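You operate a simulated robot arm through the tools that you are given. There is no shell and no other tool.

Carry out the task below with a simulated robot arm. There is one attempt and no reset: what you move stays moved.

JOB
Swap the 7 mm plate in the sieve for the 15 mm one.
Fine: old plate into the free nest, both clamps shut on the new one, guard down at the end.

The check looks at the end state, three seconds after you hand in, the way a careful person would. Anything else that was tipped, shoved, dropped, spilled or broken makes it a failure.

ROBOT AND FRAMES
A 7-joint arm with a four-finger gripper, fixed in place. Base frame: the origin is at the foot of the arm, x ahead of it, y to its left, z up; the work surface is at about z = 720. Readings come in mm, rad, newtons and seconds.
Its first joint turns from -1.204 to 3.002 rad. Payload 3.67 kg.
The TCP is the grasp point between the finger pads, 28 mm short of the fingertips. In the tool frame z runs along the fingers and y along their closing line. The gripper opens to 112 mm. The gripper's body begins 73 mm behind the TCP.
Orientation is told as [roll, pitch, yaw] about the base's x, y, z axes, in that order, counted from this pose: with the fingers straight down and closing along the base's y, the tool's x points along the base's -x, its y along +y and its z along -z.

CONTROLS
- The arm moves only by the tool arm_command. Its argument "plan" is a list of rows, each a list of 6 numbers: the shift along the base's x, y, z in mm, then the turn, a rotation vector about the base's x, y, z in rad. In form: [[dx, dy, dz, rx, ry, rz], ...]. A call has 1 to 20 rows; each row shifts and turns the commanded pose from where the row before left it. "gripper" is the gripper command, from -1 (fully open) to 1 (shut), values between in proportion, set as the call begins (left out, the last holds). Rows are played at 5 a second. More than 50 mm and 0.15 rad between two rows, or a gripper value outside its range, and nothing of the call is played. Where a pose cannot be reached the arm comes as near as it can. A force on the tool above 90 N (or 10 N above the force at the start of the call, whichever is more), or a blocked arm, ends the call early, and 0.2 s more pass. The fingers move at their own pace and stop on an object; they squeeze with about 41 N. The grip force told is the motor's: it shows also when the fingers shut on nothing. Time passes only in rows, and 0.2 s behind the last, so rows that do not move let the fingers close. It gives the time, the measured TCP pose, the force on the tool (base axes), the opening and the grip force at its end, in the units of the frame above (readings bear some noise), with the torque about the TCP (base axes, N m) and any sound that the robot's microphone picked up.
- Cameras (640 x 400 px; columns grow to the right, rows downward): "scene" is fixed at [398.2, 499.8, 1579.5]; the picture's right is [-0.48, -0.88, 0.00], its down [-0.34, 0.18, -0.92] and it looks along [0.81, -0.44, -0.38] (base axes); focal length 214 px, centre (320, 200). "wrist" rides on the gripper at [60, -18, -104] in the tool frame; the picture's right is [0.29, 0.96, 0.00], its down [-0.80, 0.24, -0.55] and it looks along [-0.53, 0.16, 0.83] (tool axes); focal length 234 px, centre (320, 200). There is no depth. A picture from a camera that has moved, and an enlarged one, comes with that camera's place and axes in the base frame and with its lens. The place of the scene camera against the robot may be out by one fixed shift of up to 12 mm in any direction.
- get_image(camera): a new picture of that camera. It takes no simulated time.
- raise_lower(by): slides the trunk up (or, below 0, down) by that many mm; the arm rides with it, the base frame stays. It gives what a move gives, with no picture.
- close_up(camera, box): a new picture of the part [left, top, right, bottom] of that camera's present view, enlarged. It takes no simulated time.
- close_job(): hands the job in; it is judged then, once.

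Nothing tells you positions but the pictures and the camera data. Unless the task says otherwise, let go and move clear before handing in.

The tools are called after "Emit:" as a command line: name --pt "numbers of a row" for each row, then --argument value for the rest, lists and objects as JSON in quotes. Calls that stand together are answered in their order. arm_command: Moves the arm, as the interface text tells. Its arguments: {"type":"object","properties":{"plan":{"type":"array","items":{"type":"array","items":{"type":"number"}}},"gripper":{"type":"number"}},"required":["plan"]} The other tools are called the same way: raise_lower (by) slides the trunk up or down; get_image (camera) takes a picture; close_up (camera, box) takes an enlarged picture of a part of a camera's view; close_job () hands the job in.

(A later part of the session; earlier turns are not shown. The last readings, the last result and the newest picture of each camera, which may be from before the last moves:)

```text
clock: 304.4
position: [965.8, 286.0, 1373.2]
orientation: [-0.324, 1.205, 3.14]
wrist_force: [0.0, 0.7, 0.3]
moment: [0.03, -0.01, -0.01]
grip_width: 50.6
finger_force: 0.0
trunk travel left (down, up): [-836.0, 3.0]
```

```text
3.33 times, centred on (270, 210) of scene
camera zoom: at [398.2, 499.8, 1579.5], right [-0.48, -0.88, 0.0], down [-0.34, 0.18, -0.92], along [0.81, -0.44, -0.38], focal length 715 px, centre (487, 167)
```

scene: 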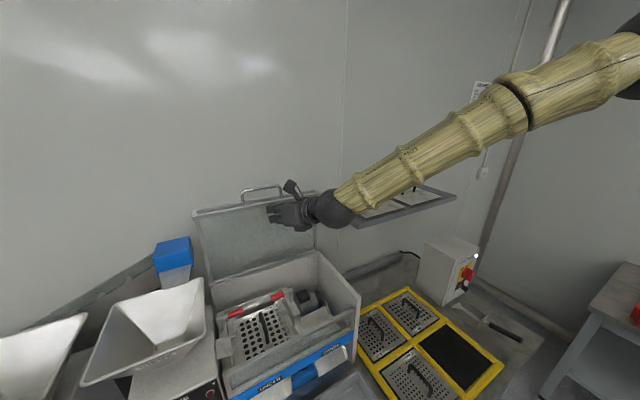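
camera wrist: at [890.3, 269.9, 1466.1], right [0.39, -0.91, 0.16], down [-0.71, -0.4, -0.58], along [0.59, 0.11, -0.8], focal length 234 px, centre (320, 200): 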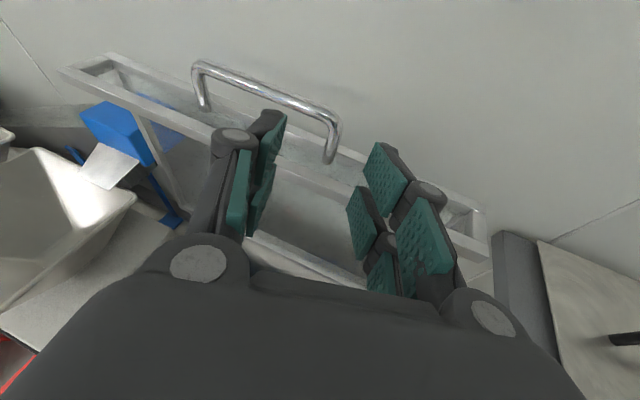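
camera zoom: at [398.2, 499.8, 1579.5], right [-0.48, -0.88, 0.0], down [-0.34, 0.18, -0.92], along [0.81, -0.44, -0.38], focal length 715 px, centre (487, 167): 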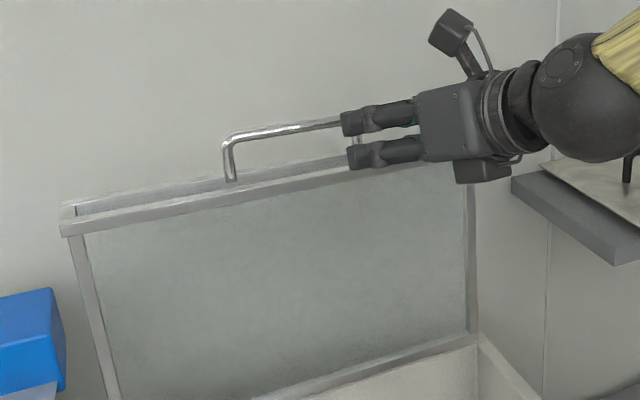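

The leg stands neatly between the open fingers in view. I'll shift −11 mm in y and advance along the finger axis to it.

Emit:
arm_command --pt "0 -6 0 0 0 0" --pt "0 -5 0 0 0 0" --pt "10.2 3.5 -3.75 0 0 0" --pt "10.2 3.5 -3.75 0 0 0" --pt "10.2 3.5 -3.75 0 0 0" --pt "10.2 3.5 -3.75 0 0 0" --pt "10.2 3.5 -3.75 0 0 0" --pt "10.2 3.5 -3.75 0 0 0" --pt "0 0 0 0 0 0" --pt "0 0 0 0 0 0"

Emit:
get_image --camera "wrist"

Emit:
close_up --camera "scene" --box '[220, 160, 340, 250]'

```text
clock: 306.6
position: [1024.5, 286.8, 1361.7]
orientation: [-0.341, 1.215, 3.119]
wrist_force: [-1.3, -22.3, 50.2]
moment: [-1.77, -0.57, -0.47]
grip_width: 68.3
finger_force: 12.1
trunk travel left (down, up): [-836.0, 3.0]
```

```text
taken
camera wrist: at [947.7, 271.6, 1453.5], right [0.38, -0.91, 0.16], down [-0.7, -0.4, -0.59], along [0.6, 0.11, -0.79], focal length 234 px, centre (320, 200)
```

wrist: 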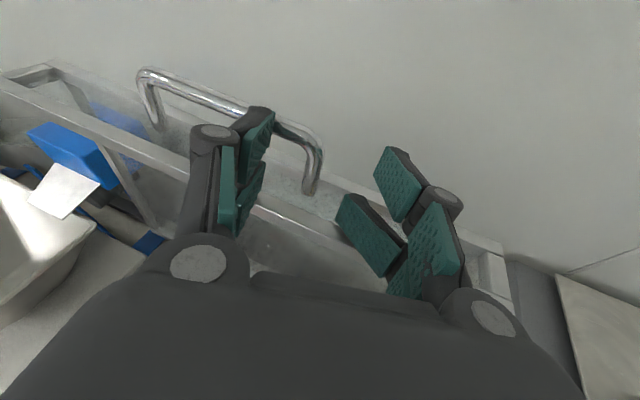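

```text
4.44 times, centred on (280, 205) of scene
camera zoom: at [398.2, 499.8, 1579.5], right [-0.48, -0.88, 0.0], down [-0.34, 0.18, -0.92], along [0.81, -0.44, -0.38], focal length 953 px, centre (498, 178)
```

zoom: 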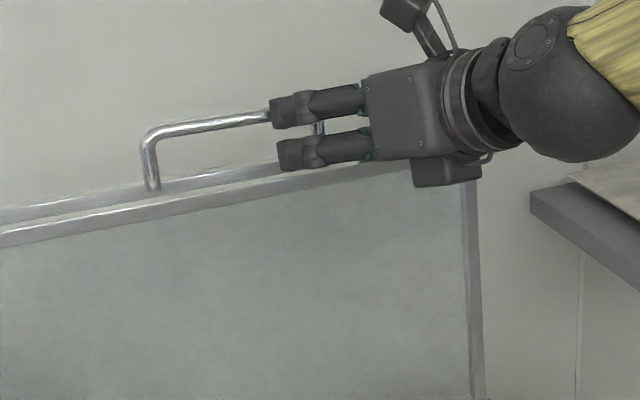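

The inner finger met the bar instead of passing under it. I'll back out, lower about 14 mm, and try again.

Emit:
arm_command --pt "-10 -2 4 0.005 0 0" --pt "-12 -4 4 0.01 0 0.01" --pt "-12 -4 4 0 0 0.01" --pt "-12 -4 0 0 0 0" --pt "0 0 -12 0 0 0" --pt "0 2 -12 0 0 0" --pt "0 0 0 0 0 0" --pt "0 0 0 0 0 0"

Emit:
get_image --camera "wrist"

Emit:
close_up --camera "scene" --box '[220, 160, 340, 250]'

```text
clock: 308.4
position: [975.4, 280.9, 1353.0]
orientation: [-0.375, 1.223, 3.11]
wrist_force: [-13.1, -10.3, 68.5]
moment: [-0.88, -1.6, 0.88]
grip_width: 58.6
finger_force: 25.3
trunk travel left (down, up): [-836.0, 3.0]
```

```text
taken
camera wrist: at [898.3, 262.1, 1445.7], right [0.4, -0.9, 0.15], down [-0.69, -0.4, -0.6], along [0.61, 0.14, -0.78], focal length 234 px, centre (320, 200)
```

wrist: 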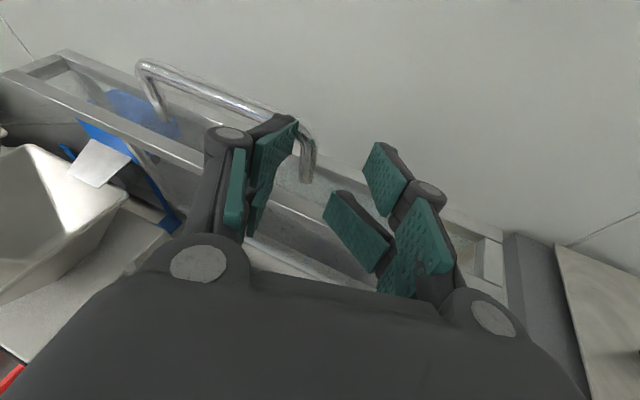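

```text
4.44 times, centred on (280, 205) of scene
camera zoom: at [398.2, 499.8, 1579.5], right [-0.48, -0.88, 0.0], down [-0.34, 0.18, -0.92], along [0.81, -0.44, -0.38], focal length 953 px, centre (498, 178)
```

zoom: 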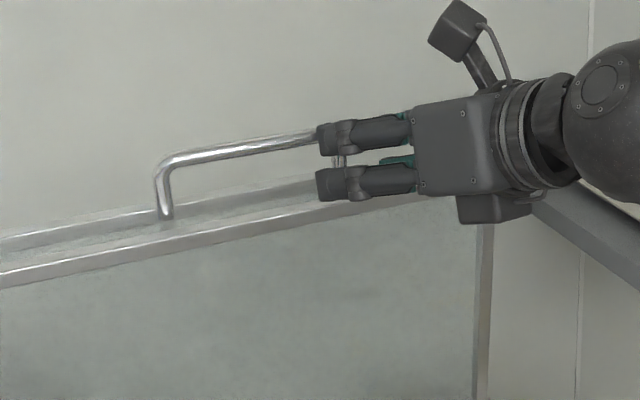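

My retreat dragged the lid forward a few degrees with the leg caught at the left finger, and a finger is pressing on the frame. I'll relieve that (up and +y), advance slightly so that the leg lies between the pads, and close on it.

Emit:
arm_command --pt "0 4 5 0 0 0" --pt "0 5 5 0 0 0" --pt "0 3 0 0 0 0" --pt "0 0 0 0 0 0"

Emit:
get_image --camera "wrist"

Emit:
close_up --camera "wrist" --box '[200, 80, 440, 240]'

```text
clock: 309.4
position: [976.6, 295.8, 1352.6]
orientation: [-0.37, 1.207, 3.117]
wrist_force: [-9.7, 5.2, 39.0]
moment: [0.96, -0.35, 0.0]
grip_width: 59.0
finger_force: 14.4
trunk travel left (down, up): [-836.0, 3.0]
```

```text
taken
camera wrist: at [900.7, 276.7, 1445.4], right [0.4, -0.9, 0.15], down [-0.7, -0.41, -0.59], along [0.59, 0.14, -0.79], focal length 234 px, centre (320, 200)
```

wrist: 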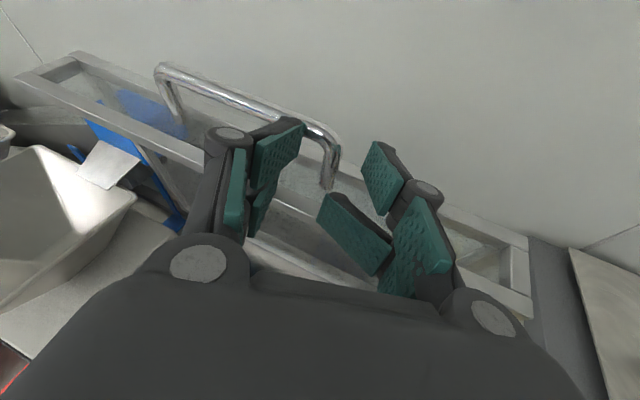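

```text
2.50 times, centred on (320, 160) of wrist
camera zoom: at [900.7, 276.7, 1445.4], right [0.4, -0.9, 0.15], down [-0.7, -0.41, -0.59], along [0.59, 0.14, -0.79], focal length 585 px, centre (320, 300)
```

zoom: 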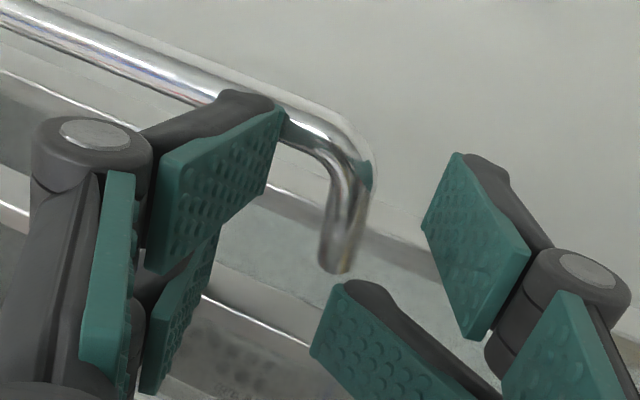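

The left finger is lying on top of the bar. I'll lift free of it, retreat, lower so both fingers pass below the bar, and advance again around the leg.

Emit:
arm_command --pt "0 0 8 0 0 0" --pt "0 0 8 0 0 0" --pt "-12 -3 3 0 0 0" --pt "-12 -3 0 0 0 0" --pt "-12 -3 0 0 0 0" --pt "-5 -2 0 0 0 0" --pt "0 0 0 0 0 0" --pt "0 0 0 0 0 0"

Emit:
get_image --camera "wrist"

Emit:
close_up --camera "scene" --box '[220, 160, 340, 250]'

```text
clock: 311.2
position: [940.4, 284.9, 1367.4]
orientation: [-0.364, 1.206, 3.121]
wrist_force: [0.2, 0.3, 0.4]
moment: [-0.01, -0.03, -0.01]
grip_width: 50.7
finger_force: 0.1
trunk travel left (down, up): [-836.0, 3.0]
```

```text
taken
camera wrist: at [864.0, 265.6, 1460.7], right [0.4, -0.9, 0.15], down [-0.7, -0.41, -0.59], along [0.59, 0.14, -0.79], focal length 234 px, centre (320, 200)
```

wrist: 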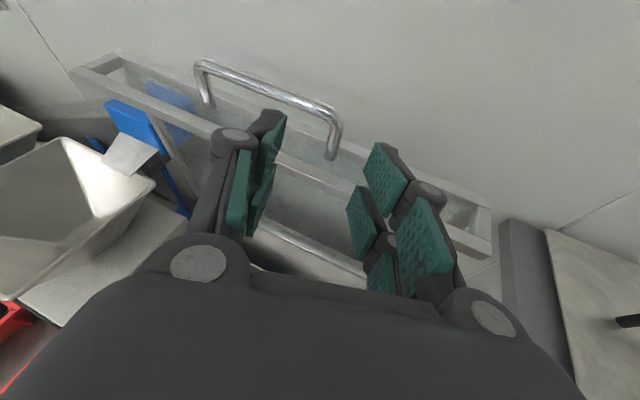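

```text
4.44 times, centred on (280, 205) of scene
camera zoom: at [398.2, 499.8, 1579.5], right [-0.48, -0.88, 0.0], down [-0.34, 0.18, -0.92], along [0.81, -0.44, -0.38], focal length 953 px, centre (498, 178)
```

zoom: 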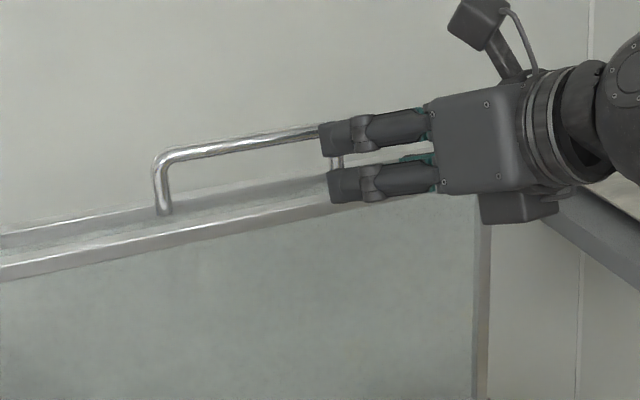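

The lid holds its angle by itself. I'll level the fingers, line up with the leg at (1013, 300, 1338), and advance along the finger axis.

Emit:
arm_command --pt "2 -5 -3 -0.06 -0.023 0.0225" --pt "2 -4 -2 -0.06 -0.023 0.0225" --pt "0 0 0 0 0 0" --pt "8.8 3.4 -3.3 0 0 0" --pt "8.8 3.4 -3.3 0 0 0" --pt "8.8 3.4 -3.3 0 0 0" --pt "0 0 0 0 0 0" --pt "0 0 0 0 0 0"

Emit:
get_image --camera "wrist"

Emit:
close_up --camera "wrist" --box '[200, 80, 440, 240]'

Emit:
close_up --camera "scene" --box '[220, 160, 340, 250]'

```text
clock: 313.0
position: [968.2, 282.5, 1358.3]
orientation: [0.001, 1.234, -2.775]
wrist_force: [-6.5, -9.1, 32.7]
moment: [-1.19, -0.7, -0.46]
grip_width: 56.3
finger_force: 5.4
trunk travel left (down, up): [-836.0, 3.0]
```

```text
taken
camera wrist: at [888.4, 271.9, 1449.8], right [0.43, -0.86, 0.27], down [-0.65, -0.51, -0.57], along [0.63, 0.07, -0.77], focal length 234 px, centre (320, 200)
```

wrist: 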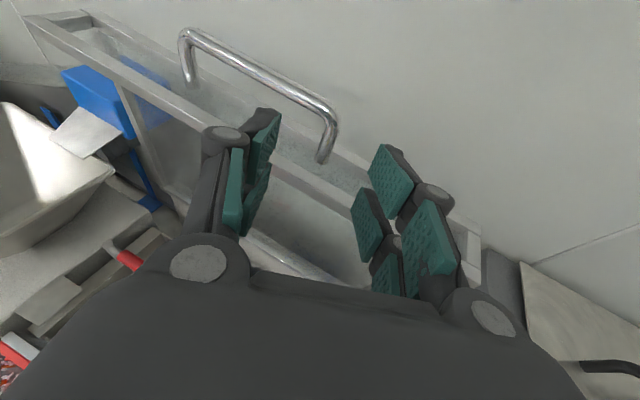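

```text
2.50 times, centred on (320, 160) of wrist
camera zoom: at [888.4, 271.9, 1449.8], right [0.43, -0.86, 0.27], down [-0.65, -0.51, -0.57], along [0.63, 0.07, -0.77], focal length 585 px, centre (320, 300)
```

zoom: 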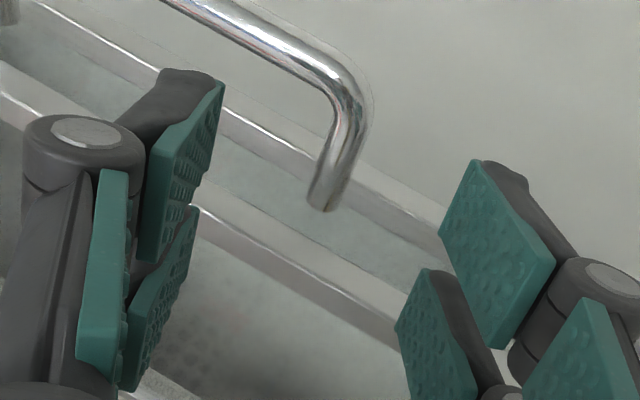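

```text
4.44 times, centred on (280, 205) of scene
camera zoom: at [398.2, 499.8, 1579.5], right [-0.48, -0.88, 0.0], down [-0.34, 0.18, -0.92], along [0.81, -0.44, -0.38], focal length 953 px, centre (498, 178)
```

zoom: 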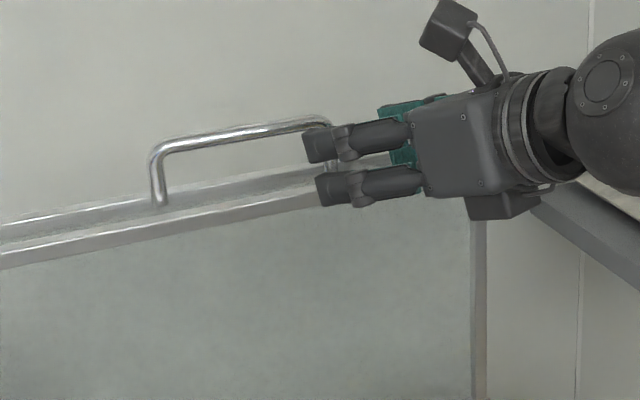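

The fingers touch the lid's frame edge before reaching the leg. Since the lid now leans further forward and holds its angle, I'll go back to the over-the-bar hook with closed fingers at y ≈ 320, which is now closer and reachable.

Emit:
arm_command --pt "-6 -2 8 0 0 0" --pt "-12 -3 6 0 0 0" --pt "-12 -2 8 0 0 0" --pt "-5 4 12 0 0 0" --pt "0 6 12 0 0 0" --pt "0 6 5 0 0 0" --pt "5 6 0 0 0 0" --pt "8 6 0 0 0 0" --pt "8 4 0 0 0 0" --pt "0 0 0 0 0 0" --gripper 1

Emit:
get_image --camera "wrist"

Emit:
close_up --camera "scene" --box '[200, 150, 340, 250]'

```text
clock: 315.4
position: [984.0, 262.1, 1436.0]
orientation: [-0.191, 1.245, -3.008]
wrist_force: [0.0, -0.2, -0.6]
moment: [0.0, 0.0, 0.01]
grip_width: 0.0
finger_force: 36.1
trunk travel left (down, up): [-836.0, 3.0]
stopped in row 10: the arm was blocked; the commanded pose is now the measured one
```

```text
taken
camera wrist: at [904.4, 248.5, 1526.7], right [0.39, -0.9, 0.21], down [-0.67, -0.44, -0.6], along [0.63, 0.09, -0.77], focal length 234 px, centre (320, 200)
```

wrist: 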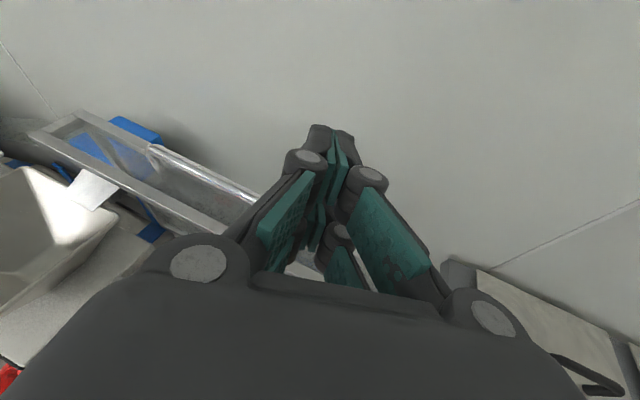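

```text
4.00 times, centred on (270, 200) of scene
camera zoom: at [398.2, 499.8, 1579.5], right [-0.48, -0.88, 0.0], down [-0.34, 0.18, -0.92], along [0.81, -0.44, -0.38], focal length 858 px, centre (520, 200)
```

zoom: 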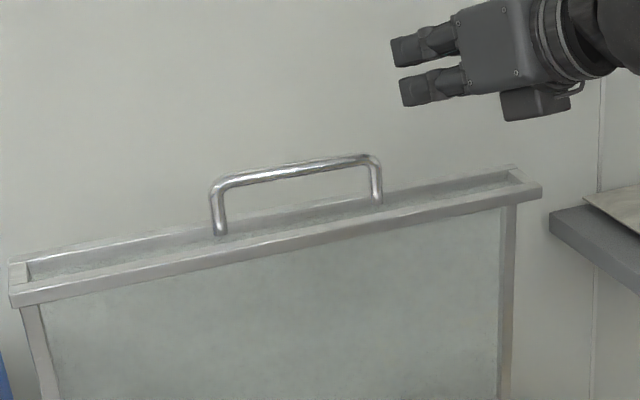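

Too high again. I know pressing on the bar and dragging works, since it moved the lid before. I'll come down to a reachable height just above the bar and stay around y ≈ 310.

Emit:
arm_command --pt "-8 2 -12 0 0 0" --pt "-8 4 -12 0 0 0" --pt "0 6 -10 0 0 0" --pt "0 8 -5 0 0 0" --pt "4 8 0 0 0 0" --pt "6 8 0 0 0 0" --pt "8 6 0 0 0 0" --pt "8 4 0 0 0 0" --pt "0 0 0 0 0 0" --pt "0 0 0 0 0 0"

Emit:
get_image --camera "wrist"

Emit:
close_up --camera "scene" --box '[200, 150, 340, 250]'

```text
clock: 317.8
position: [1019.6, 263.5, 1415.8]
orientation: [-0.338, 1.24, 3.09]
wrist_force: [-0.2, -0.3, 0.3]
moment: [0.01, 0.02, 0.0]
grip_width: 0.0
finger_force: 35.3
trunk travel left (down, up): [-836.0, 3.0]
stopped in row 10: the arm was blocked; the commanded pose is now the measured one
```

```text
taken
camera wrist: at [939.5, 249.2, 1506.3], right [0.35, -0.92, 0.17], down [-0.7, -0.37, -0.61], along [0.63, 0.09, -0.77], focal length 234 px, centre (320, 200)
```

wrist: 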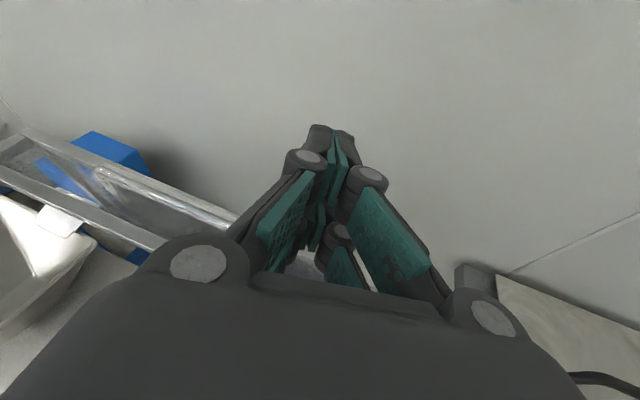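

```text
4.00 times, centred on (270, 200) of scene
camera zoom: at [398.2, 499.8, 1579.5], right [-0.48, -0.88, 0.0], down [-0.34, 0.18, -0.92], along [0.81, -0.44, -0.38], focal length 858 px, centre (520, 200)
```

zoom: 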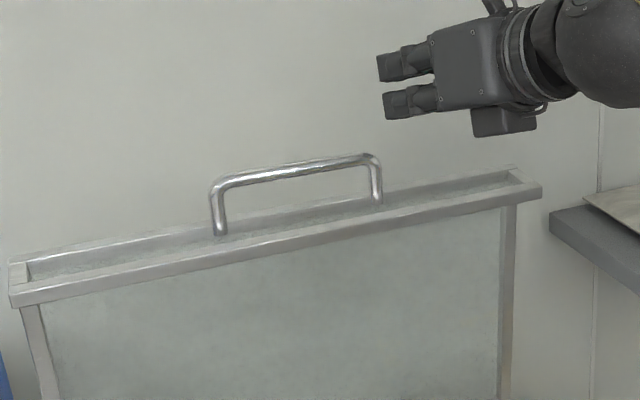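

The posture is limited at larger y when high, but the lid's frame spans y 130–560, so I don't need the handle. I'll hook over the lid's top front edge at y ≈ 200, where the arm is comfortable, with a steeper finger. First retreat to the right.

Emit:
arm_command --pt "-15 -8 -3 0 0 0" --pt "-15 -10 -3 0 0 0" --pt "-15 -10 -3 0 0 0" --pt "-15 -10 -3 0 0 0" --pt "-10 -10 -3 0 0 0" --pt "0 -10 -3 0 0 0" --pt "0 0 0 0 0 0" --pt "0 0 0 0 0 0"

Emit:
get_image --camera "scene"

Emit:
get_image --camera "wrist"

```text
clock: 319.6
position: [949.4, 207.9, 1398.6]
orientation: [-0.332, 1.243, 3.097]
wrist_force: [-0.1, -0.3, -0.4]
moment: [-0.01, 0.02, 0.0]
grip_width: 0.0
finger_force: 36.2
trunk travel left (down, up): [-836.0, 3.0]
```

```text
taken
```

scene: 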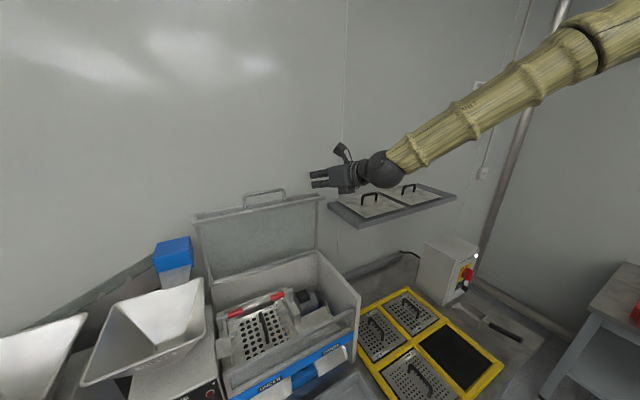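

```text
taken
camera wrist: at [868.7, 193.8, 1489.3], right [0.35, -0.92, 0.17], down [-0.7, -0.38, -0.61], along [0.63, 0.09, -0.77], focal length 234 px, centre (320, 200)
```

wrist: 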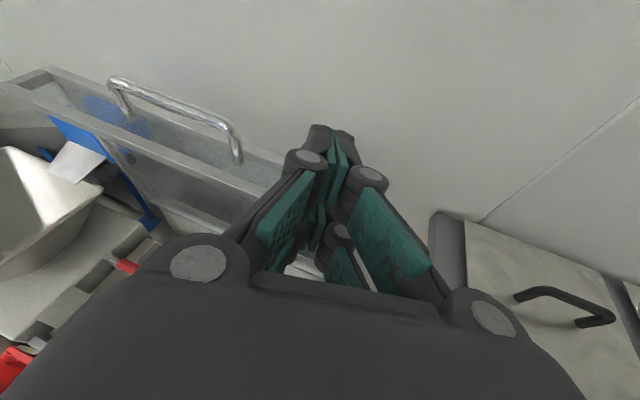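

Emit:
arm_command --pt "6 -2 0 -0.016 0.095 0.0417" --pt "6 -2 0 -0.016 0.095 0.0417" --pt "6 -2 0 -0.016 0.095 0.0417" --pt "6 -2 0 -0.016 0.095 0.0417" --pt "6 -2 0 -0.016 0.095 0.0417" --pt "0 0 0 0 0 0" --pt "0 0 0 0 0 0"

Emit:
get_image --camera "wrist"

Emit:
get_image --camera "scene"

```text
clock: 321.4
position: [1004.2, 134.7, 1428.1]
orientation: [-0.379, 0.772, -3.061]
wrist_force: [-1.3, 0.5, 0.9]
moment: [-0.04, 0.0, -0.04]
grip_width: 0.3
finger_force: 35.9
trunk travel left (down, up): [-836.0, 3.0]
stopped in row 7: the arm was blocked; the commanded pose is now the measured one
```

```text
taken
camera wrist: at [976.6, 111.2, 1544.4], right [0.52, -0.85, -0.05], down [-0.83, -0.5, -0.25], along [0.19, 0.18, -0.97], focal length 234 px, centre (320, 200)
```

wrist: 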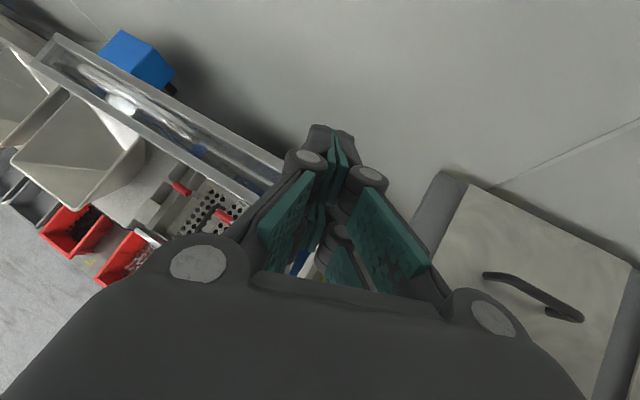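

```text
taken
```

scene: 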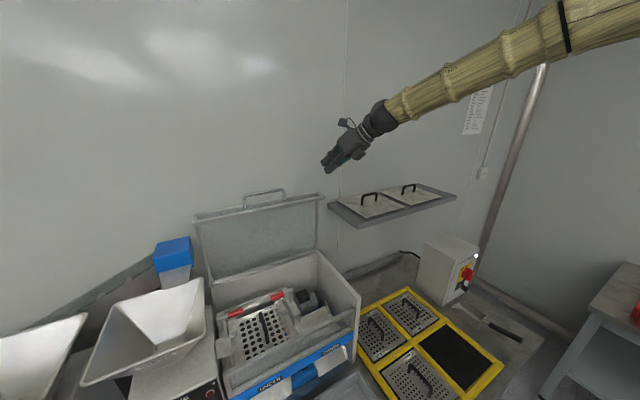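

The elbow has swung too far left and high for this. I'll reset the posture the way that worked before: go right, drop low, come back left low, then climb in front of the lid.

Emit:
arm_command --pt "-20 -5 0 0.016 -0.09 -0.03" --pt "-20 -5 0 0.016 -0.09 -0.03" --pt "-20 -5 -5 0.016 -0.09 -0.03" --pt "-20 -10 -10 0.016 -0.09 -0.03" --pt "-20 -15 -15 0 0 0" --pt "-20 -15 -20 0 0 0" --pt "-20 -15 -20 0 0 0" --pt "-20 -20 -20 0 0 0" --pt "-20 -20 -20 0 0 0" --pt "-15 -20 -20 0 0 0" --pt "-10 -20 -20 0 0 0" --pt "0 -20 -20 0 0 0" --pt "0 -20 -20 0 0 0" --pt "0 0 0 0 0 0"

Emit:
get_image --camera "scene"

```text
clock: 324.4
position: [796.8, -52.8, 1237.8]
orientation: [-0.501, 1.132, 3.003]
wrist_force: [0.8, 0.8, 0.2]
moment: [-0.01, -0.03, -0.03]
grip_width: 0.0
finger_force: 35.6
trunk travel left (down, up): [-836.0, 3.0]
```

```text
taken
```

scene: 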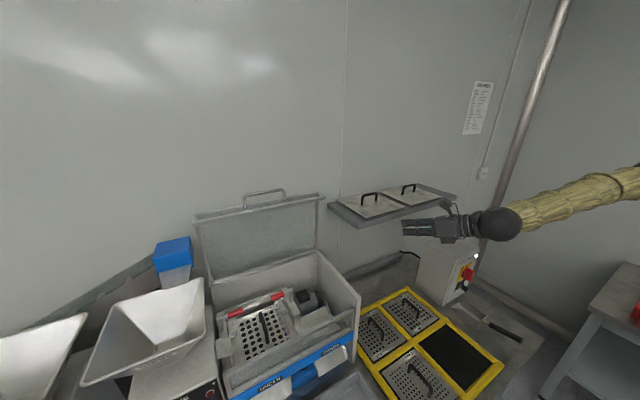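

Emit:
arm_command --pt "-10 -5 -20 0 0 0" --pt "-10 -5 -25 0 0 0" --pt "-5 0 -25 0 0 0" --pt "0 0 -25 0 0 0" --pt "0 0 -25 0 0 0" --pt "0 0 -25 0 0 0" --pt "0 0 -25 0 0 0" --pt "0 0 -25 0 0 0" --pt "0 0 -25 0 0 0" --pt "0 0 -25 0 0 0" --pt "0 0 0 0 0 0" --pt "0 0 0 0 0 0"

Emit:
get_image --camera "scene"

```text
clock: 327.0
position: [771.6, -63.4, 1153.2]
orientation: [-0.503, 1.131, 2.997]
wrist_force: [-0.2, 0.3, -0.4]
moment: [0.01, 0.0, 0.01]
grip_width: 0.0
finger_force: 35.7
out of reach, approached as far as the arm can: row 4, 5, 6, 7, 8, 9, 10
trunk travel left (down, up): [-836.0, 3.0]
```

```text
taken
```

scene: 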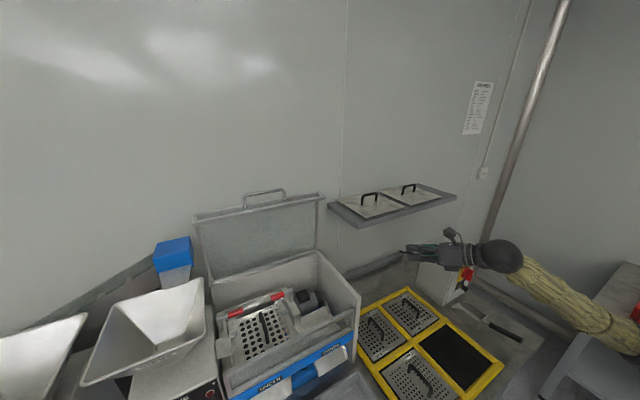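

The elbow is now low, below the wrist, which is what I wanted. I'll move left at this height and then climb in front of the lid.

Emit:
arm_command --pt "0 15 3 0 0 0" --pt "0 15 3 0 0 0" --pt "0 20 3 0 0 0" --pt "0 20 3 0 0 0" --pt "0 20 3 0 0 0" --pt "0 20 3 0 0 0" --pt "0 20 3 0 0 0" --pt "0 20 3 0 0 0" --pt "0 20 3 0 0 0" --pt "0 20 3 0 0 0" --pt "0 20 3 0 0 0" --pt "0 20 3 0 0 0" --pt "0 0 0 0 0 0" --pt "0 0 0 0 0 0"

Emit:
get_image --camera "scene"

```text
clock: 330.0
position: [771.5, -64.5, 1151.2]
orientation: [-0.505, 1.133, 2.999]
wrist_force: [0.4, 0.1, -0.7]
moment: [0.0, 0.01, 0.02]
grip_width: 0.0
finger_force: 35.4
out of reach, approached as far as the arm can: row 1, 2, 3, 4, 5, 6, 7, 8, 9, 10, 11, 12
trunk travel left (down, up): [-836.0, 3.0]
```

```text
taken
```

scene: 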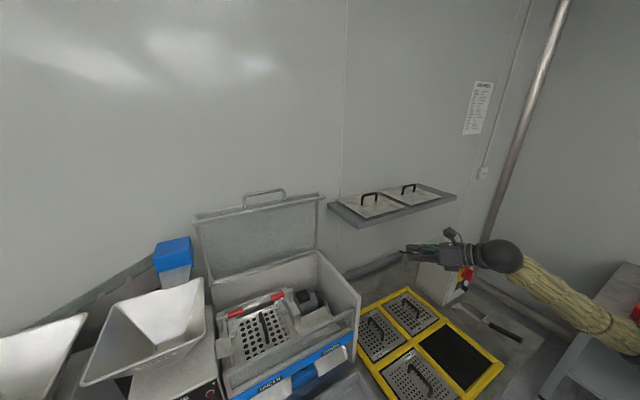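

Nothing moves that way; a wrist joint is at its limit. I'll reverse a little upward and steepen the tool to free the wrist.

Emit:
arm_command --pt "0 5 10 0 0.08 0" --pt "0 5 10 0 0.08 0" --pt "0 5 10 0 0.08 0" --pt "0 5 10 0 0.08 0" --pt "0 5 10 0 0.08 0" --pt "0 0 0 0 0 0" --pt "0 0 0 0 0 0"

Emit:
get_image --camera "scene"

```text
clock: 331.6
position: [771.3, -37.7, 1202.4]
orientation: [-0.429, 0.734, 3.058]
wrist_force: [0.0, -1.1, -0.4]
moment: [-0.01, 0.02, -0.01]
grip_width: 0.0
finger_force: 35.6
trunk travel left (down, up): [-836.0, 3.0]
```

```text
taken
```

scene: 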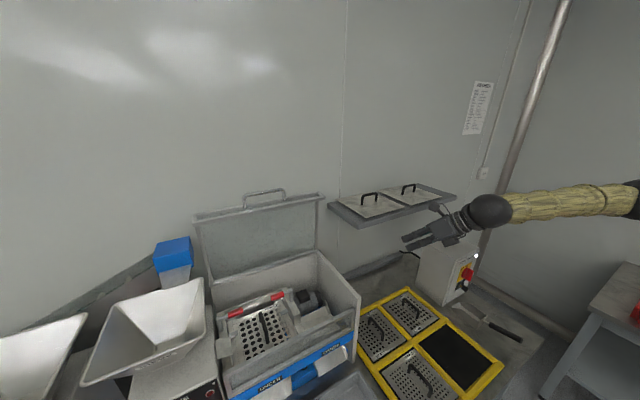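

Freed, with the elbow low at about (440, −195, 1430). Now left at this height.

Emit:
arm_command --pt "3 15 0 0 0 0" --pt "3 18 0 0 0 0" --pt "3 18 0 0 0 0" --pt "3 18 0 0 0 0" --pt "3 18 0 0 0 0" --pt "3 18 0 0 0 0" --pt "3 18 0 0 0 0" --pt "3 18 0 0 0 0" --pt "3 18 0 0 0 0" --pt "3 18 0 0 0 0" --pt "3 18 0 0 0 0" --pt "3 18 0 0 0 0" --pt "0 0 0 0 0 0" --pt "0 0 0 0 0 0"

Emit:
get_image --camera "scene"

```text
clock: 334.6
position: [805.8, 175.7, 1202.3]
orientation: [-0.429, 0.734, 3.061]
wrist_force: [-0.5, -0.6, 0.7]
moment: [-0.01, 0.0, -0.03]
grip_width: 0.1
finger_force: 35.6
trunk travel left (down, up): [-836.0, 3.0]
```

```text
taken
```

scene: 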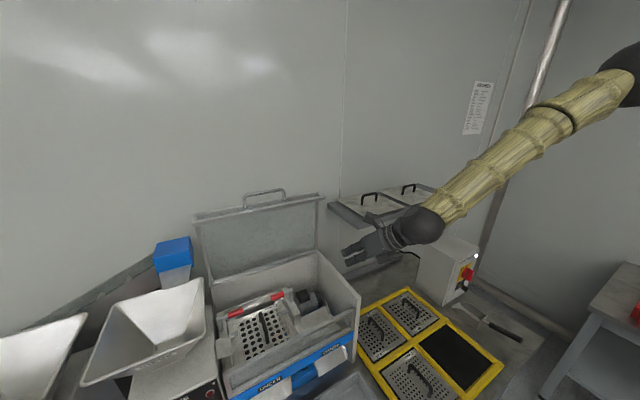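

Moving left at this radius lifts the elbow again. I'll redo the exact low route that worked: right side, down to z ≈ 860 with the tool nearly vertical, then left at low height.

Emit:
arm_command --pt "-5 -18 0 0 0 0" --pt "-5 -18 0 0 0 0" --pt "-5 -18 0 0 0 0" --pt "-5 -18 0 0 0 0" --pt "-5 -18 0 0 0 0" --pt "-5 -18 0 0 0 0" --pt "-5 -18 0 0 0 0" --pt "-5 -18 0 0 0 0" --pt "-5 -18 -5 0 0 0" --pt "-5 -18 -10 0 0.09 0" --pt "-5 -18 -15 0 0.09 0" --pt "-5 -18 -15 0 0.09 0" --pt "-5 -18 -15 0 0.09 0" --pt "-5 -15 -15 0 0.09 0" --pt "-5 -15 -20 0 0.09 0" --pt "-5 0 -20 0 0 0" --pt "-5 0 -20 0 0 0" --pt "0 0 0 0 0 0"

Emit:
get_image --camera "scene"

```text
clock: 338.4
position: [719.9, -88.7, 1067.0]
orientation: [-0.387, 0.196, 3.081]
wrist_force: [0.8, 0.3, 0.0]
moment: [-0.03, -0.01, -0.01]
grip_width: 0.0
finger_force: 35.7
trunk travel left (down, up): [-836.0, 3.0]
```

```text
taken
```

scene: 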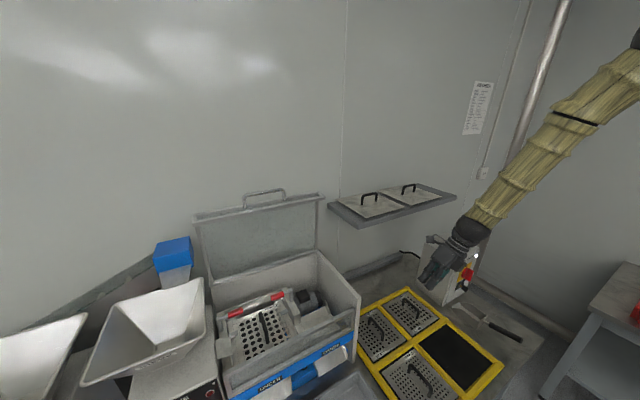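

Emit:
arm_command --pt "-5 -5 -15 -0.0945 0.0524 0" --pt "-5 -5 -15 -0.0945 0.0524 0" --pt "-5 -6 -20 -0.0945 0.0524 0" --pt "-5 -6 -20 -0.0945 0.0524 0" --pt "-5 -6 -20 0 0 0" --pt "-5 0 -20 0 0 0" --pt "-4 0 -20 0 0 0" --pt "0 0 -20 0 0 0" --pt "0 0 -20 0 0 0" --pt "0 0 -20 0 0 0" --pt "0 0 -18 0 0 0" --pt "0 0 0 0 0 0" --pt "0 0 0 0 0 0"

Emit:
get_image --camera "scene"

```text
clock: 341.2
position: [688.6, -116.0, 858.2]
orientation: [-0.001, -0.001, 3.12]
wrist_force: [-0.2, 0.8, -0.1]
moment: [-0.04, 0.01, 0.0]
grip_width: 0.0
finger_force: 35.5
trunk travel left (down, up): [-836.0, 3.0]
```

```text
taken
```

scene: 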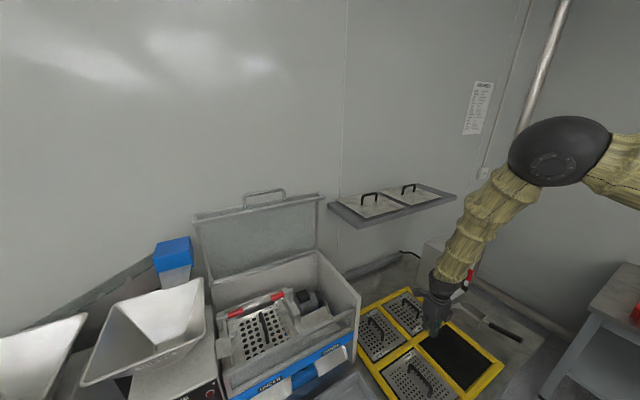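

Same low-elbow posture as before. Now left along the proven path.

Emit:
arm_command --pt "0 20 12 0 0 0" --pt "0 20 12 0 0 0" --pt "0 20 12 0 0 0" --pt "0 20 12 0 0 0" --pt "0 20 12 0 0 0" --pt "0 20 12 0 0 0" --pt "0 20 12 0 0 0" --pt "0 20 12 0 0 0" --pt "0 20 12 0 0 0" --pt "0 20 12 0 0 0" --pt "0 10 0 0 0 0" --pt "0 10 0 0 0 0" --pt "0 10 0 0 0 0" --pt "0 10 0 0 0 0" --pt "0 10 0 0 0 0" --pt "0 10 0 0 0 0" --pt "0 0 0 0 0 0" --pt "0 0 0 0 0 0"

Emit:
arm_command --pt "0 10 0 0 0 0" --pt "0 10 0 0 0 0" --pt "0 10 0 0 0 0" --pt "0 10 0 0 0 0" --pt "0 10 0 0 0 0" --pt "-2 10 0 0 0 0" --pt "-2 10 0 0 0 0" --pt "-2 10 0 0 0 0" --pt "-2 10 2 0 0 0" --pt "-2 10 2 0 0 0" --pt "-2 10 2 0 0 0" --pt "-2 10 2 0 0 0" --pt "-2 10 2 0 0 0" --pt "-2 10 2 0 0 0" --pt "0 0 0 0 0 0" --pt "0 0 0 0 0 0"

Emit:
get_image --camera "scene"

```text
clock: 345.0
position: [686.0, 48.7, 983.3]
orientation: [-0.029, -0.014, 3.107]
wrist_force: [0.1, -0.2, 0.5]
moment: [-0.01, 0.01, -0.03]
grip_width: 0.0
finger_force: 35.8
out of reach, approached as far as the arm can: row 9, 10, 11, 12, 13, 14, 15, 16
trunk travel left (down, up): [-836.0, 3.0]
```

```text
clock: 348.4
position: [687.5, 49.3, 985.5]
orientation: [-0.03, -0.011, 3.104]
wrist_force: [-0.4, -0.4, 0.3]
moment: [-0.03, 0.0, -0.03]
grip_width: 0.1
finger_force: 35.9
out of reach, approached as far as the arm can: row 1, 2, 3, 4, 5, 6, 7, 8, 9, 10, 11, 12, 13, 14
trunk travel left (down, up): [-836.0, 3.0]
```

```text
taken
```

scene: 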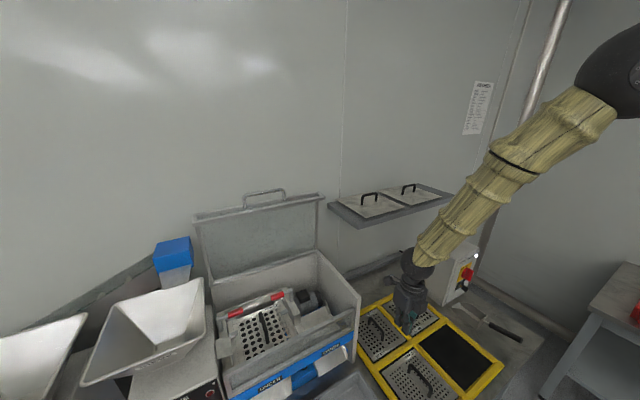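

The half-turned wrist roll is what limits me here. I'll unwind the tool by π, back to the roll I used when opening the lid.

Emit:
arm_command --pt "0 -5 0 0 0 -0.15" --pt "0 -5 0 0 0 -0.15" --pt "0 0 0 0 0 -0.15" --pt "0 0 0 0 0 -0.15" --pt "0 0 0 0 0 -0.15" --pt "0 0 0 0 0 -0.15" --pt "0 0 0 0 0 -0.15" --pt "0 0 0 0 0 -0.15" --pt "0 0 0 0 0 -0.15" --pt "0 0 0 0 0 -0.15" --pt "0 0 0 0 0 0"

Emit:
arm_command --pt "0 0 0 0 0 -0.15" --pt "0 0 0 0 0 -0.15" --pt "0 0 0 0 0 -0.15" --pt "0 0 0 0 0 -0.15" --pt "0 0 0 0 0 -0.15" --pt "0 0 0 0 0 -0.15" --pt "0 0 0 0 0 -0.15" --pt "0 0 0 0 0 -0.15" --pt "0 0 0 0 0 -0.15" --pt "0 0 0 0 0 -0.15" --pt "0 0 0 0 0 -0.1" --pt "0 0 0 0 0 0"

```text
clock: 350.8
position: [689.7, 38.7, 985.9]
orientation: [0.005, -0.02, 1.602]
wrist_force: [0.0, -0.2, 0.2]
moment: [0.0, -0.01, 0.01]
grip_width: 0.1
finger_force: 35.8
trunk travel left (down, up): [-836.0, 3.0]
```

```text
clock: 353.4
position: [687.2, -4.4, 988.2]
orientation: [0.038, -0.002, 0.006]
wrist_force: [-0.3, 0.0, 0.7]
moment: [0.01, 0.03, 0.01]
grip_width: 0.1
finger_force: 35.9
out of reach, approached as far as the arm can: row 9, 10, 11
trunk travel left (down, up): [-836.0, 3.0]
```

Emit:
arm_command --pt "0 8 0 -0.02 0 0.1" --pt "0 8 0 -0.018 0 0.1" --pt "0 10 0 0 0 0" --pt "0 10 0 0 0 0" --pt "0 10 0 0 0 0" --pt "0 10 0 0 0 0" --pt "0 10 0 0 0 0" --pt "0 10 0 0 0 0" --pt "0 10 0 0 0 0" --pt "0 0 0 0 0 0"

Emit:
get_image --camera "scene"

```text
clock: 355.6
position: [683.6, -0.2, 983.6]
orientation: [-0.009, 0.009, 0.209]
wrist_force: [-0.3, -0.2, -0.8]
moment: [-0.02, 0.01, -0.03]
grip_width: 0.0
finger_force: 35.7
out of reach, approached as far as the arm can: row 1, 3, 4, 5, 6, 7, 8, 9
trunk travel left (down, up): [-836.0, 3.0]
```

```text
taken
```

scene: 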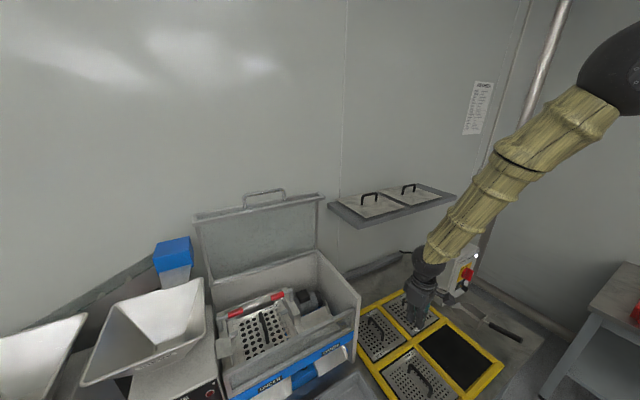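

The forearm roll seems to have wound up because I unwound the tool where it was nearly in line with the forearm. I'll undo that turn here, go back up to where the forearm is level, and unwind there instead.

Emit:
arm_command --pt "0 0 0 0 0 0.15" --pt "0 0 0 0 0 0.15" --pt "0 0 0 0 0 0.15" --pt "0 0 0 0 0 0.15" --pt "0 0 0 0 0 0.15" --pt "0 0 0 0 0 0.15" --pt "0 0 0 0 0 0.15" --pt "0 0 0 0 0 0.15" --pt "0 0 0 0 0 0.15" --pt "0 0 0 0 0 0.15" --pt "0 0 0 0 0 0.15" --pt "0 0 0 0 0 0.15" --pt "0 0 0 0 0 0.15" --pt "0 0 0 0 0 0.15" --pt "0 0 0 0 0 0.15" --pt "0 0 0 0 0 0.15" --pt "0 0 0 0 0 0.15" --pt "0 0 0 0 0 0.15" --pt "0 0 0 0 0 0.15" --pt "0 0 0 0 0 0"

Emit:
arm_command --pt "3 -8 15 0 0 0" --pt "3 -8 15 0 0 0" --pt "3 -8 15 0 0 0" --pt "3 -8 15 0 0 0" --pt "5 -8 15 0 -0.05 0" --pt "5 -5 15 0 -0.08 0" --pt "8 0 15 0 -0.08 0" --pt "8 0 15 0 -0.08 0" --pt "8 0 15 0 -0.08 0" --pt "8 0 15 0 -0.08 0" --pt "8 0 15 0 -0.05 0" --pt "8 0 15 0 0 0" --pt "8 0 15 0 0 0" --pt "0 0 0 0 0 0"

Emit:
get_image --camera "scene"

```text
clock: 359.8
position: [686.7, -0.8, 988.5]
orientation: [-0.052, 0.003, 3.052]
wrist_force: [0.1, 0.1, 0.1]
moment: [0.02, 0.01, 0.01]
grip_width: 0.1
finger_force: 35.8
trunk travel left (down, up): [-836.0, 3.0]
```

```text
clock: 361.4
position: [660.1, -52.3, 993.3]
orientation: [-0.059, 0.022, 3.033]
wrist_force: [-1.1, 0.0, 0.3]
moment: [0.0, 0.0, 0.0]
grip_width: 0.2
finger_force: 36.0
trunk travel left (down, up): [-836.0, 3.0]
stopped in row 7: the arm was blocked; the commanded pose is now the measured one
```

```text
taken
```

scene: 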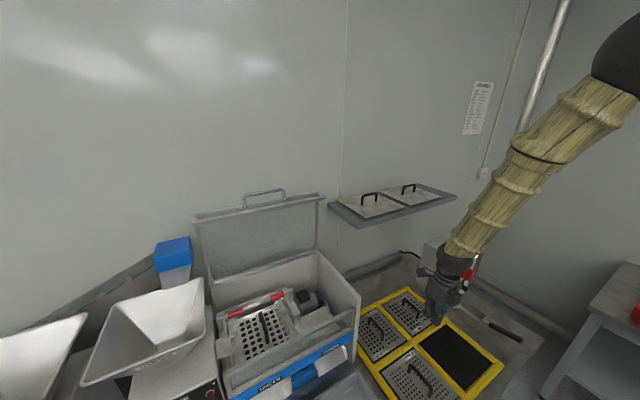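

Emit:
arm_command --pt "4 -8 -15 0 0 0" --pt "4 -8 -15 0 0 0" --pt "4 -8 -15 0 0 0" --pt "4 -8 -15 0 0 0" --pt "4 -8 -15 0 0 0.03" --pt "4 -8 -15 0.02 0 0.03" --pt "4 -8 -15 0.02 -0.01 0.03" --pt "0 -8 -15 0.02 -0.01 0" --pt "0 0 -15 0 0 0" --pt "0 0 0 0 0 0" --pt "0 0 0 0 0 0"

Emit:
get_image --camera "scene"

```text
clock: 363.8
position: [690.1, -114.7, 859.2]
orientation: [-0.116, 0.041, 3.125]
wrist_force: [-0.5, -0.4, -0.1]
moment: [0.01, -0.01, -0.01]
grip_width: 0.0
finger_force: 36.2
trunk travel left (down, up): [-836.0, 3.0]
```

```text
taken
```

scene: 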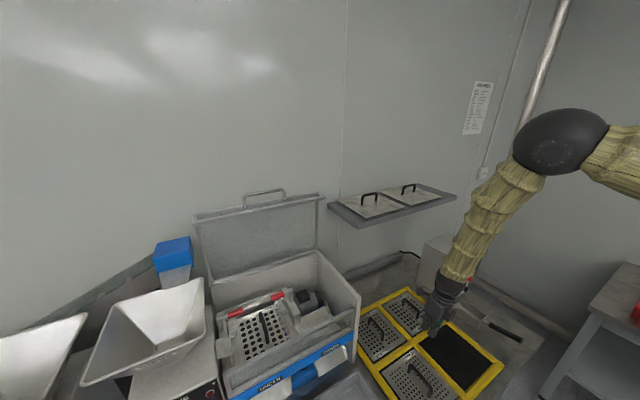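

Back in the good low posture. The route with the tilted, half-turned tool that I used for carrying plates tracked perfectly, so I'll take that orientation and follow that route to the sieve.

Emit:
arm_command --pt "-8 -10 12 0.0413 -0.1105 -0.0262" --pt "-8 -10 12 0.0413 -0.1105 -0.0262" --pt "-8 -12 12 0.0413 -0.1105 -0.0262" --pt "-8 -12 12 0.0413 -0.1105 -0.0262" --pt "-8 -12 12 0.0413 -0.1105 -0.0262" --pt "-8 -12 12 0.0413 -0.1105 -0.0262" --pt "-10 -12 12 0 0 0" --pt "-10 -12 12 0 0 0" --pt "0 0 0 0 0 0" --pt "0 0 0 0 0 0"

Emit:
get_image --camera "scene"

```text
clock: 366.0
position: [619.5, -206.5, 956.3]
orientation: [-0.488, 0.664, 2.826]
wrist_force: [-0.2, 0.1, -1.2]
moment: [0.01, 0.01, -0.01]
grip_width: 0.0
finger_force: 35.5
trunk travel left (down, up): [-836.0, 3.0]
```

```text
taken
```

scene: 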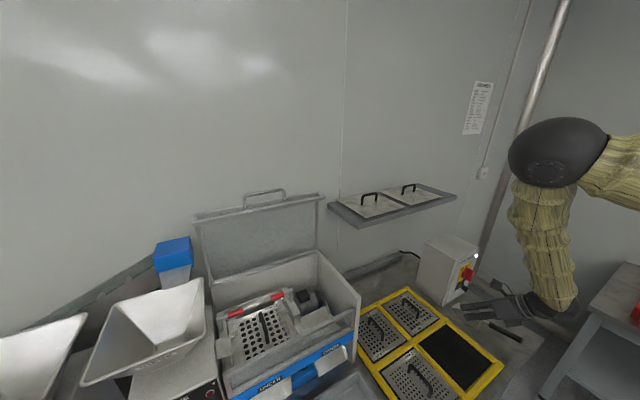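

Emit:
arm_command --pt "0 0 12 0 0 0" --pt "0 0 12 0 0 0" --pt "0 0 12 0 0 0" --pt "0 0 12 0 0 0" --pt "0 0 12 0 0 0" --pt "0 0 12 0 0 0" --pt "0 0 12 0 0 0" --pt "0 0 0 0 0 0" --pt "0 0 0 0 0 0"

Emit:
arm_command --pt "0 15 0 0 0 0" --pt "0 15 0 0 0 0" --pt "0 15 0 0 0 0" --pt "0 15 0 0 0 0" --pt "0 15 0 0 0 0" --pt "0 15 0 0 0 0" --pt "0 15 0 0 0 0" --pt "0 15 0 0 0 0" --pt "0 15 0 0 0 0" --pt "0 15 0 0 0 0" --pt "0 15 0 0 0 0" --pt "0 15 0 0 0 0" --pt "0 15 0 0 0 0" --pt "0 15 0 0 0 0" --pt "0 15 0 0 0 0" --pt "0 15 0 0 0 0" --pt "0 15 0 0 0 0" --pt "0 8 0 0 0 0" --pt "0 0 0 0 0 0"

Emit:
get_image --camera "scene"

```text
clock: 368.0
position: [619.9, -208.5, 1038.6]
orientation: [-0.49, 0.664, 2.826]
wrist_force: [0.4, -0.8, 0.0]
moment: [0.0, 0.02, 0.0]
grip_width: 0.1
finger_force: 35.7
trunk travel left (down, up): [-836.0, 3.0]
```

```text
clock: 372.2
position: [600.7, 44.9, 1003.6]
orientation: [-0.473, 0.592, 2.801]
wrist_force: [0.3, 0.7, -0.5]
moment: [0.03, 0.04, 0.0]
grip_width: 0.0
finger_force: 35.8
trunk travel left (down, up): [-836.0, 3.0]
stopped in row 19: the arm was blocked; the commanded pose is now the measured one
```

```text
taken
```

scene: 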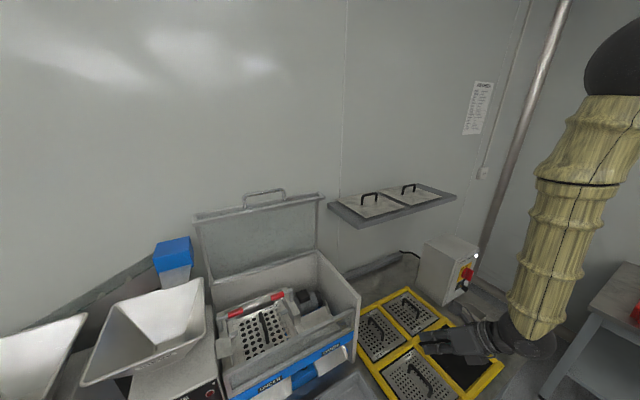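

The wrist is too close to the shoulder here, which forces the elbow up. I'll go back right, extend farther out in x, and then move left at a larger radius.

Emit:
arm_command --pt "3 -12 0 0 -0.02 0" --pt "5 -12 0 0 -0.02 0" --pt "8 -12 0 0 -0.02 0.01" --pt "12 -12 3 0 0 0.01" --pt "15 -10 5 0 0 0" --pt "15 -5 5 0 0 0" --pt "15 0 5 0 0 0" --pt "15 0 5 0 0 0" --pt "15 0 5 0 0 0" --pt "15 0 5 0 0 0" --pt "15 0 5 0 0 0" --pt "15 0 5 0 0 0" --pt "0 0 0 0 0 0" --pt "0 0 0 0 0 0"

Emit:
get_image --camera "scene"

```text
clock: 375.2
position: [752.4, -29.1, 1047.6]
orientation: [-0.523, 0.636, 2.769]
wrist_force: [0.6, -0.2, -0.4]
moment: [0.01, 0.05, -0.03]
grip_width: 0.0
finger_force: 36.3
trunk travel left (down, up): [-836.0, 3.0]
```

```text
taken
```

scene: 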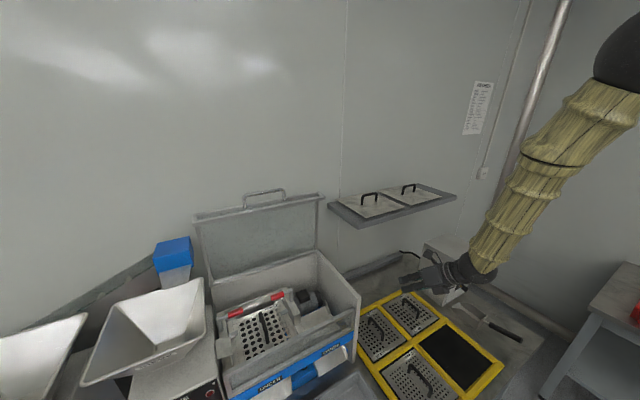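

Emit:
arm_command --pt "3 10 5 0 0 0" --pt "3 12 5 0 0 0" --pt "3 14 5 0 0 0" --pt "3 14 5 0 0 0" --pt "3 14 4 0 0 0" --pt "3 14 4 0 0 0" --pt "3 14 4 0 0 0" --pt "3 14 3 0 0 0" --pt "3 14 3 0 0 0" --pt "3 14 3 0 0 0" --pt "3 14 3 0 0 0" --pt "3 14 3 0 0 0" --pt "0 0 0 0 0 0" --pt "0 0 0 0 0 0"

Emit:
get_image --camera "scene"

```text
clock: 378.4
position: [763.4, 127.0, 1033.6]
orientation: [-0.471, 0.561, 2.8]
wrist_force: [-5.4, -17.4, 1.8]
moment: [-0.16, 0.02, -0.29]
grip_width: 0.1
finger_force: 35.7
trunk travel left (down, up): [-836.0, 3.0]
stopped in row 14: the arm was blocked; the commanded pose is now the measured one
```

```text
taken
```

scene: 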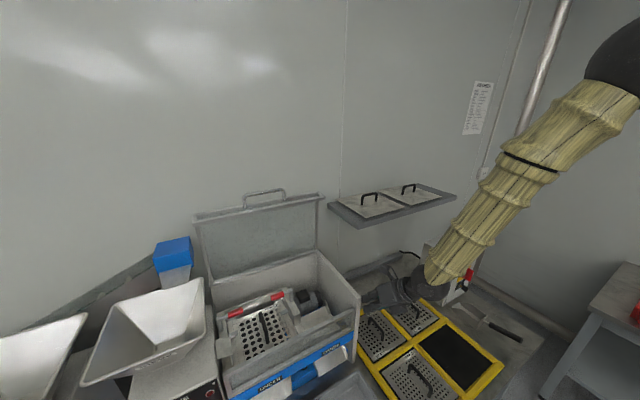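

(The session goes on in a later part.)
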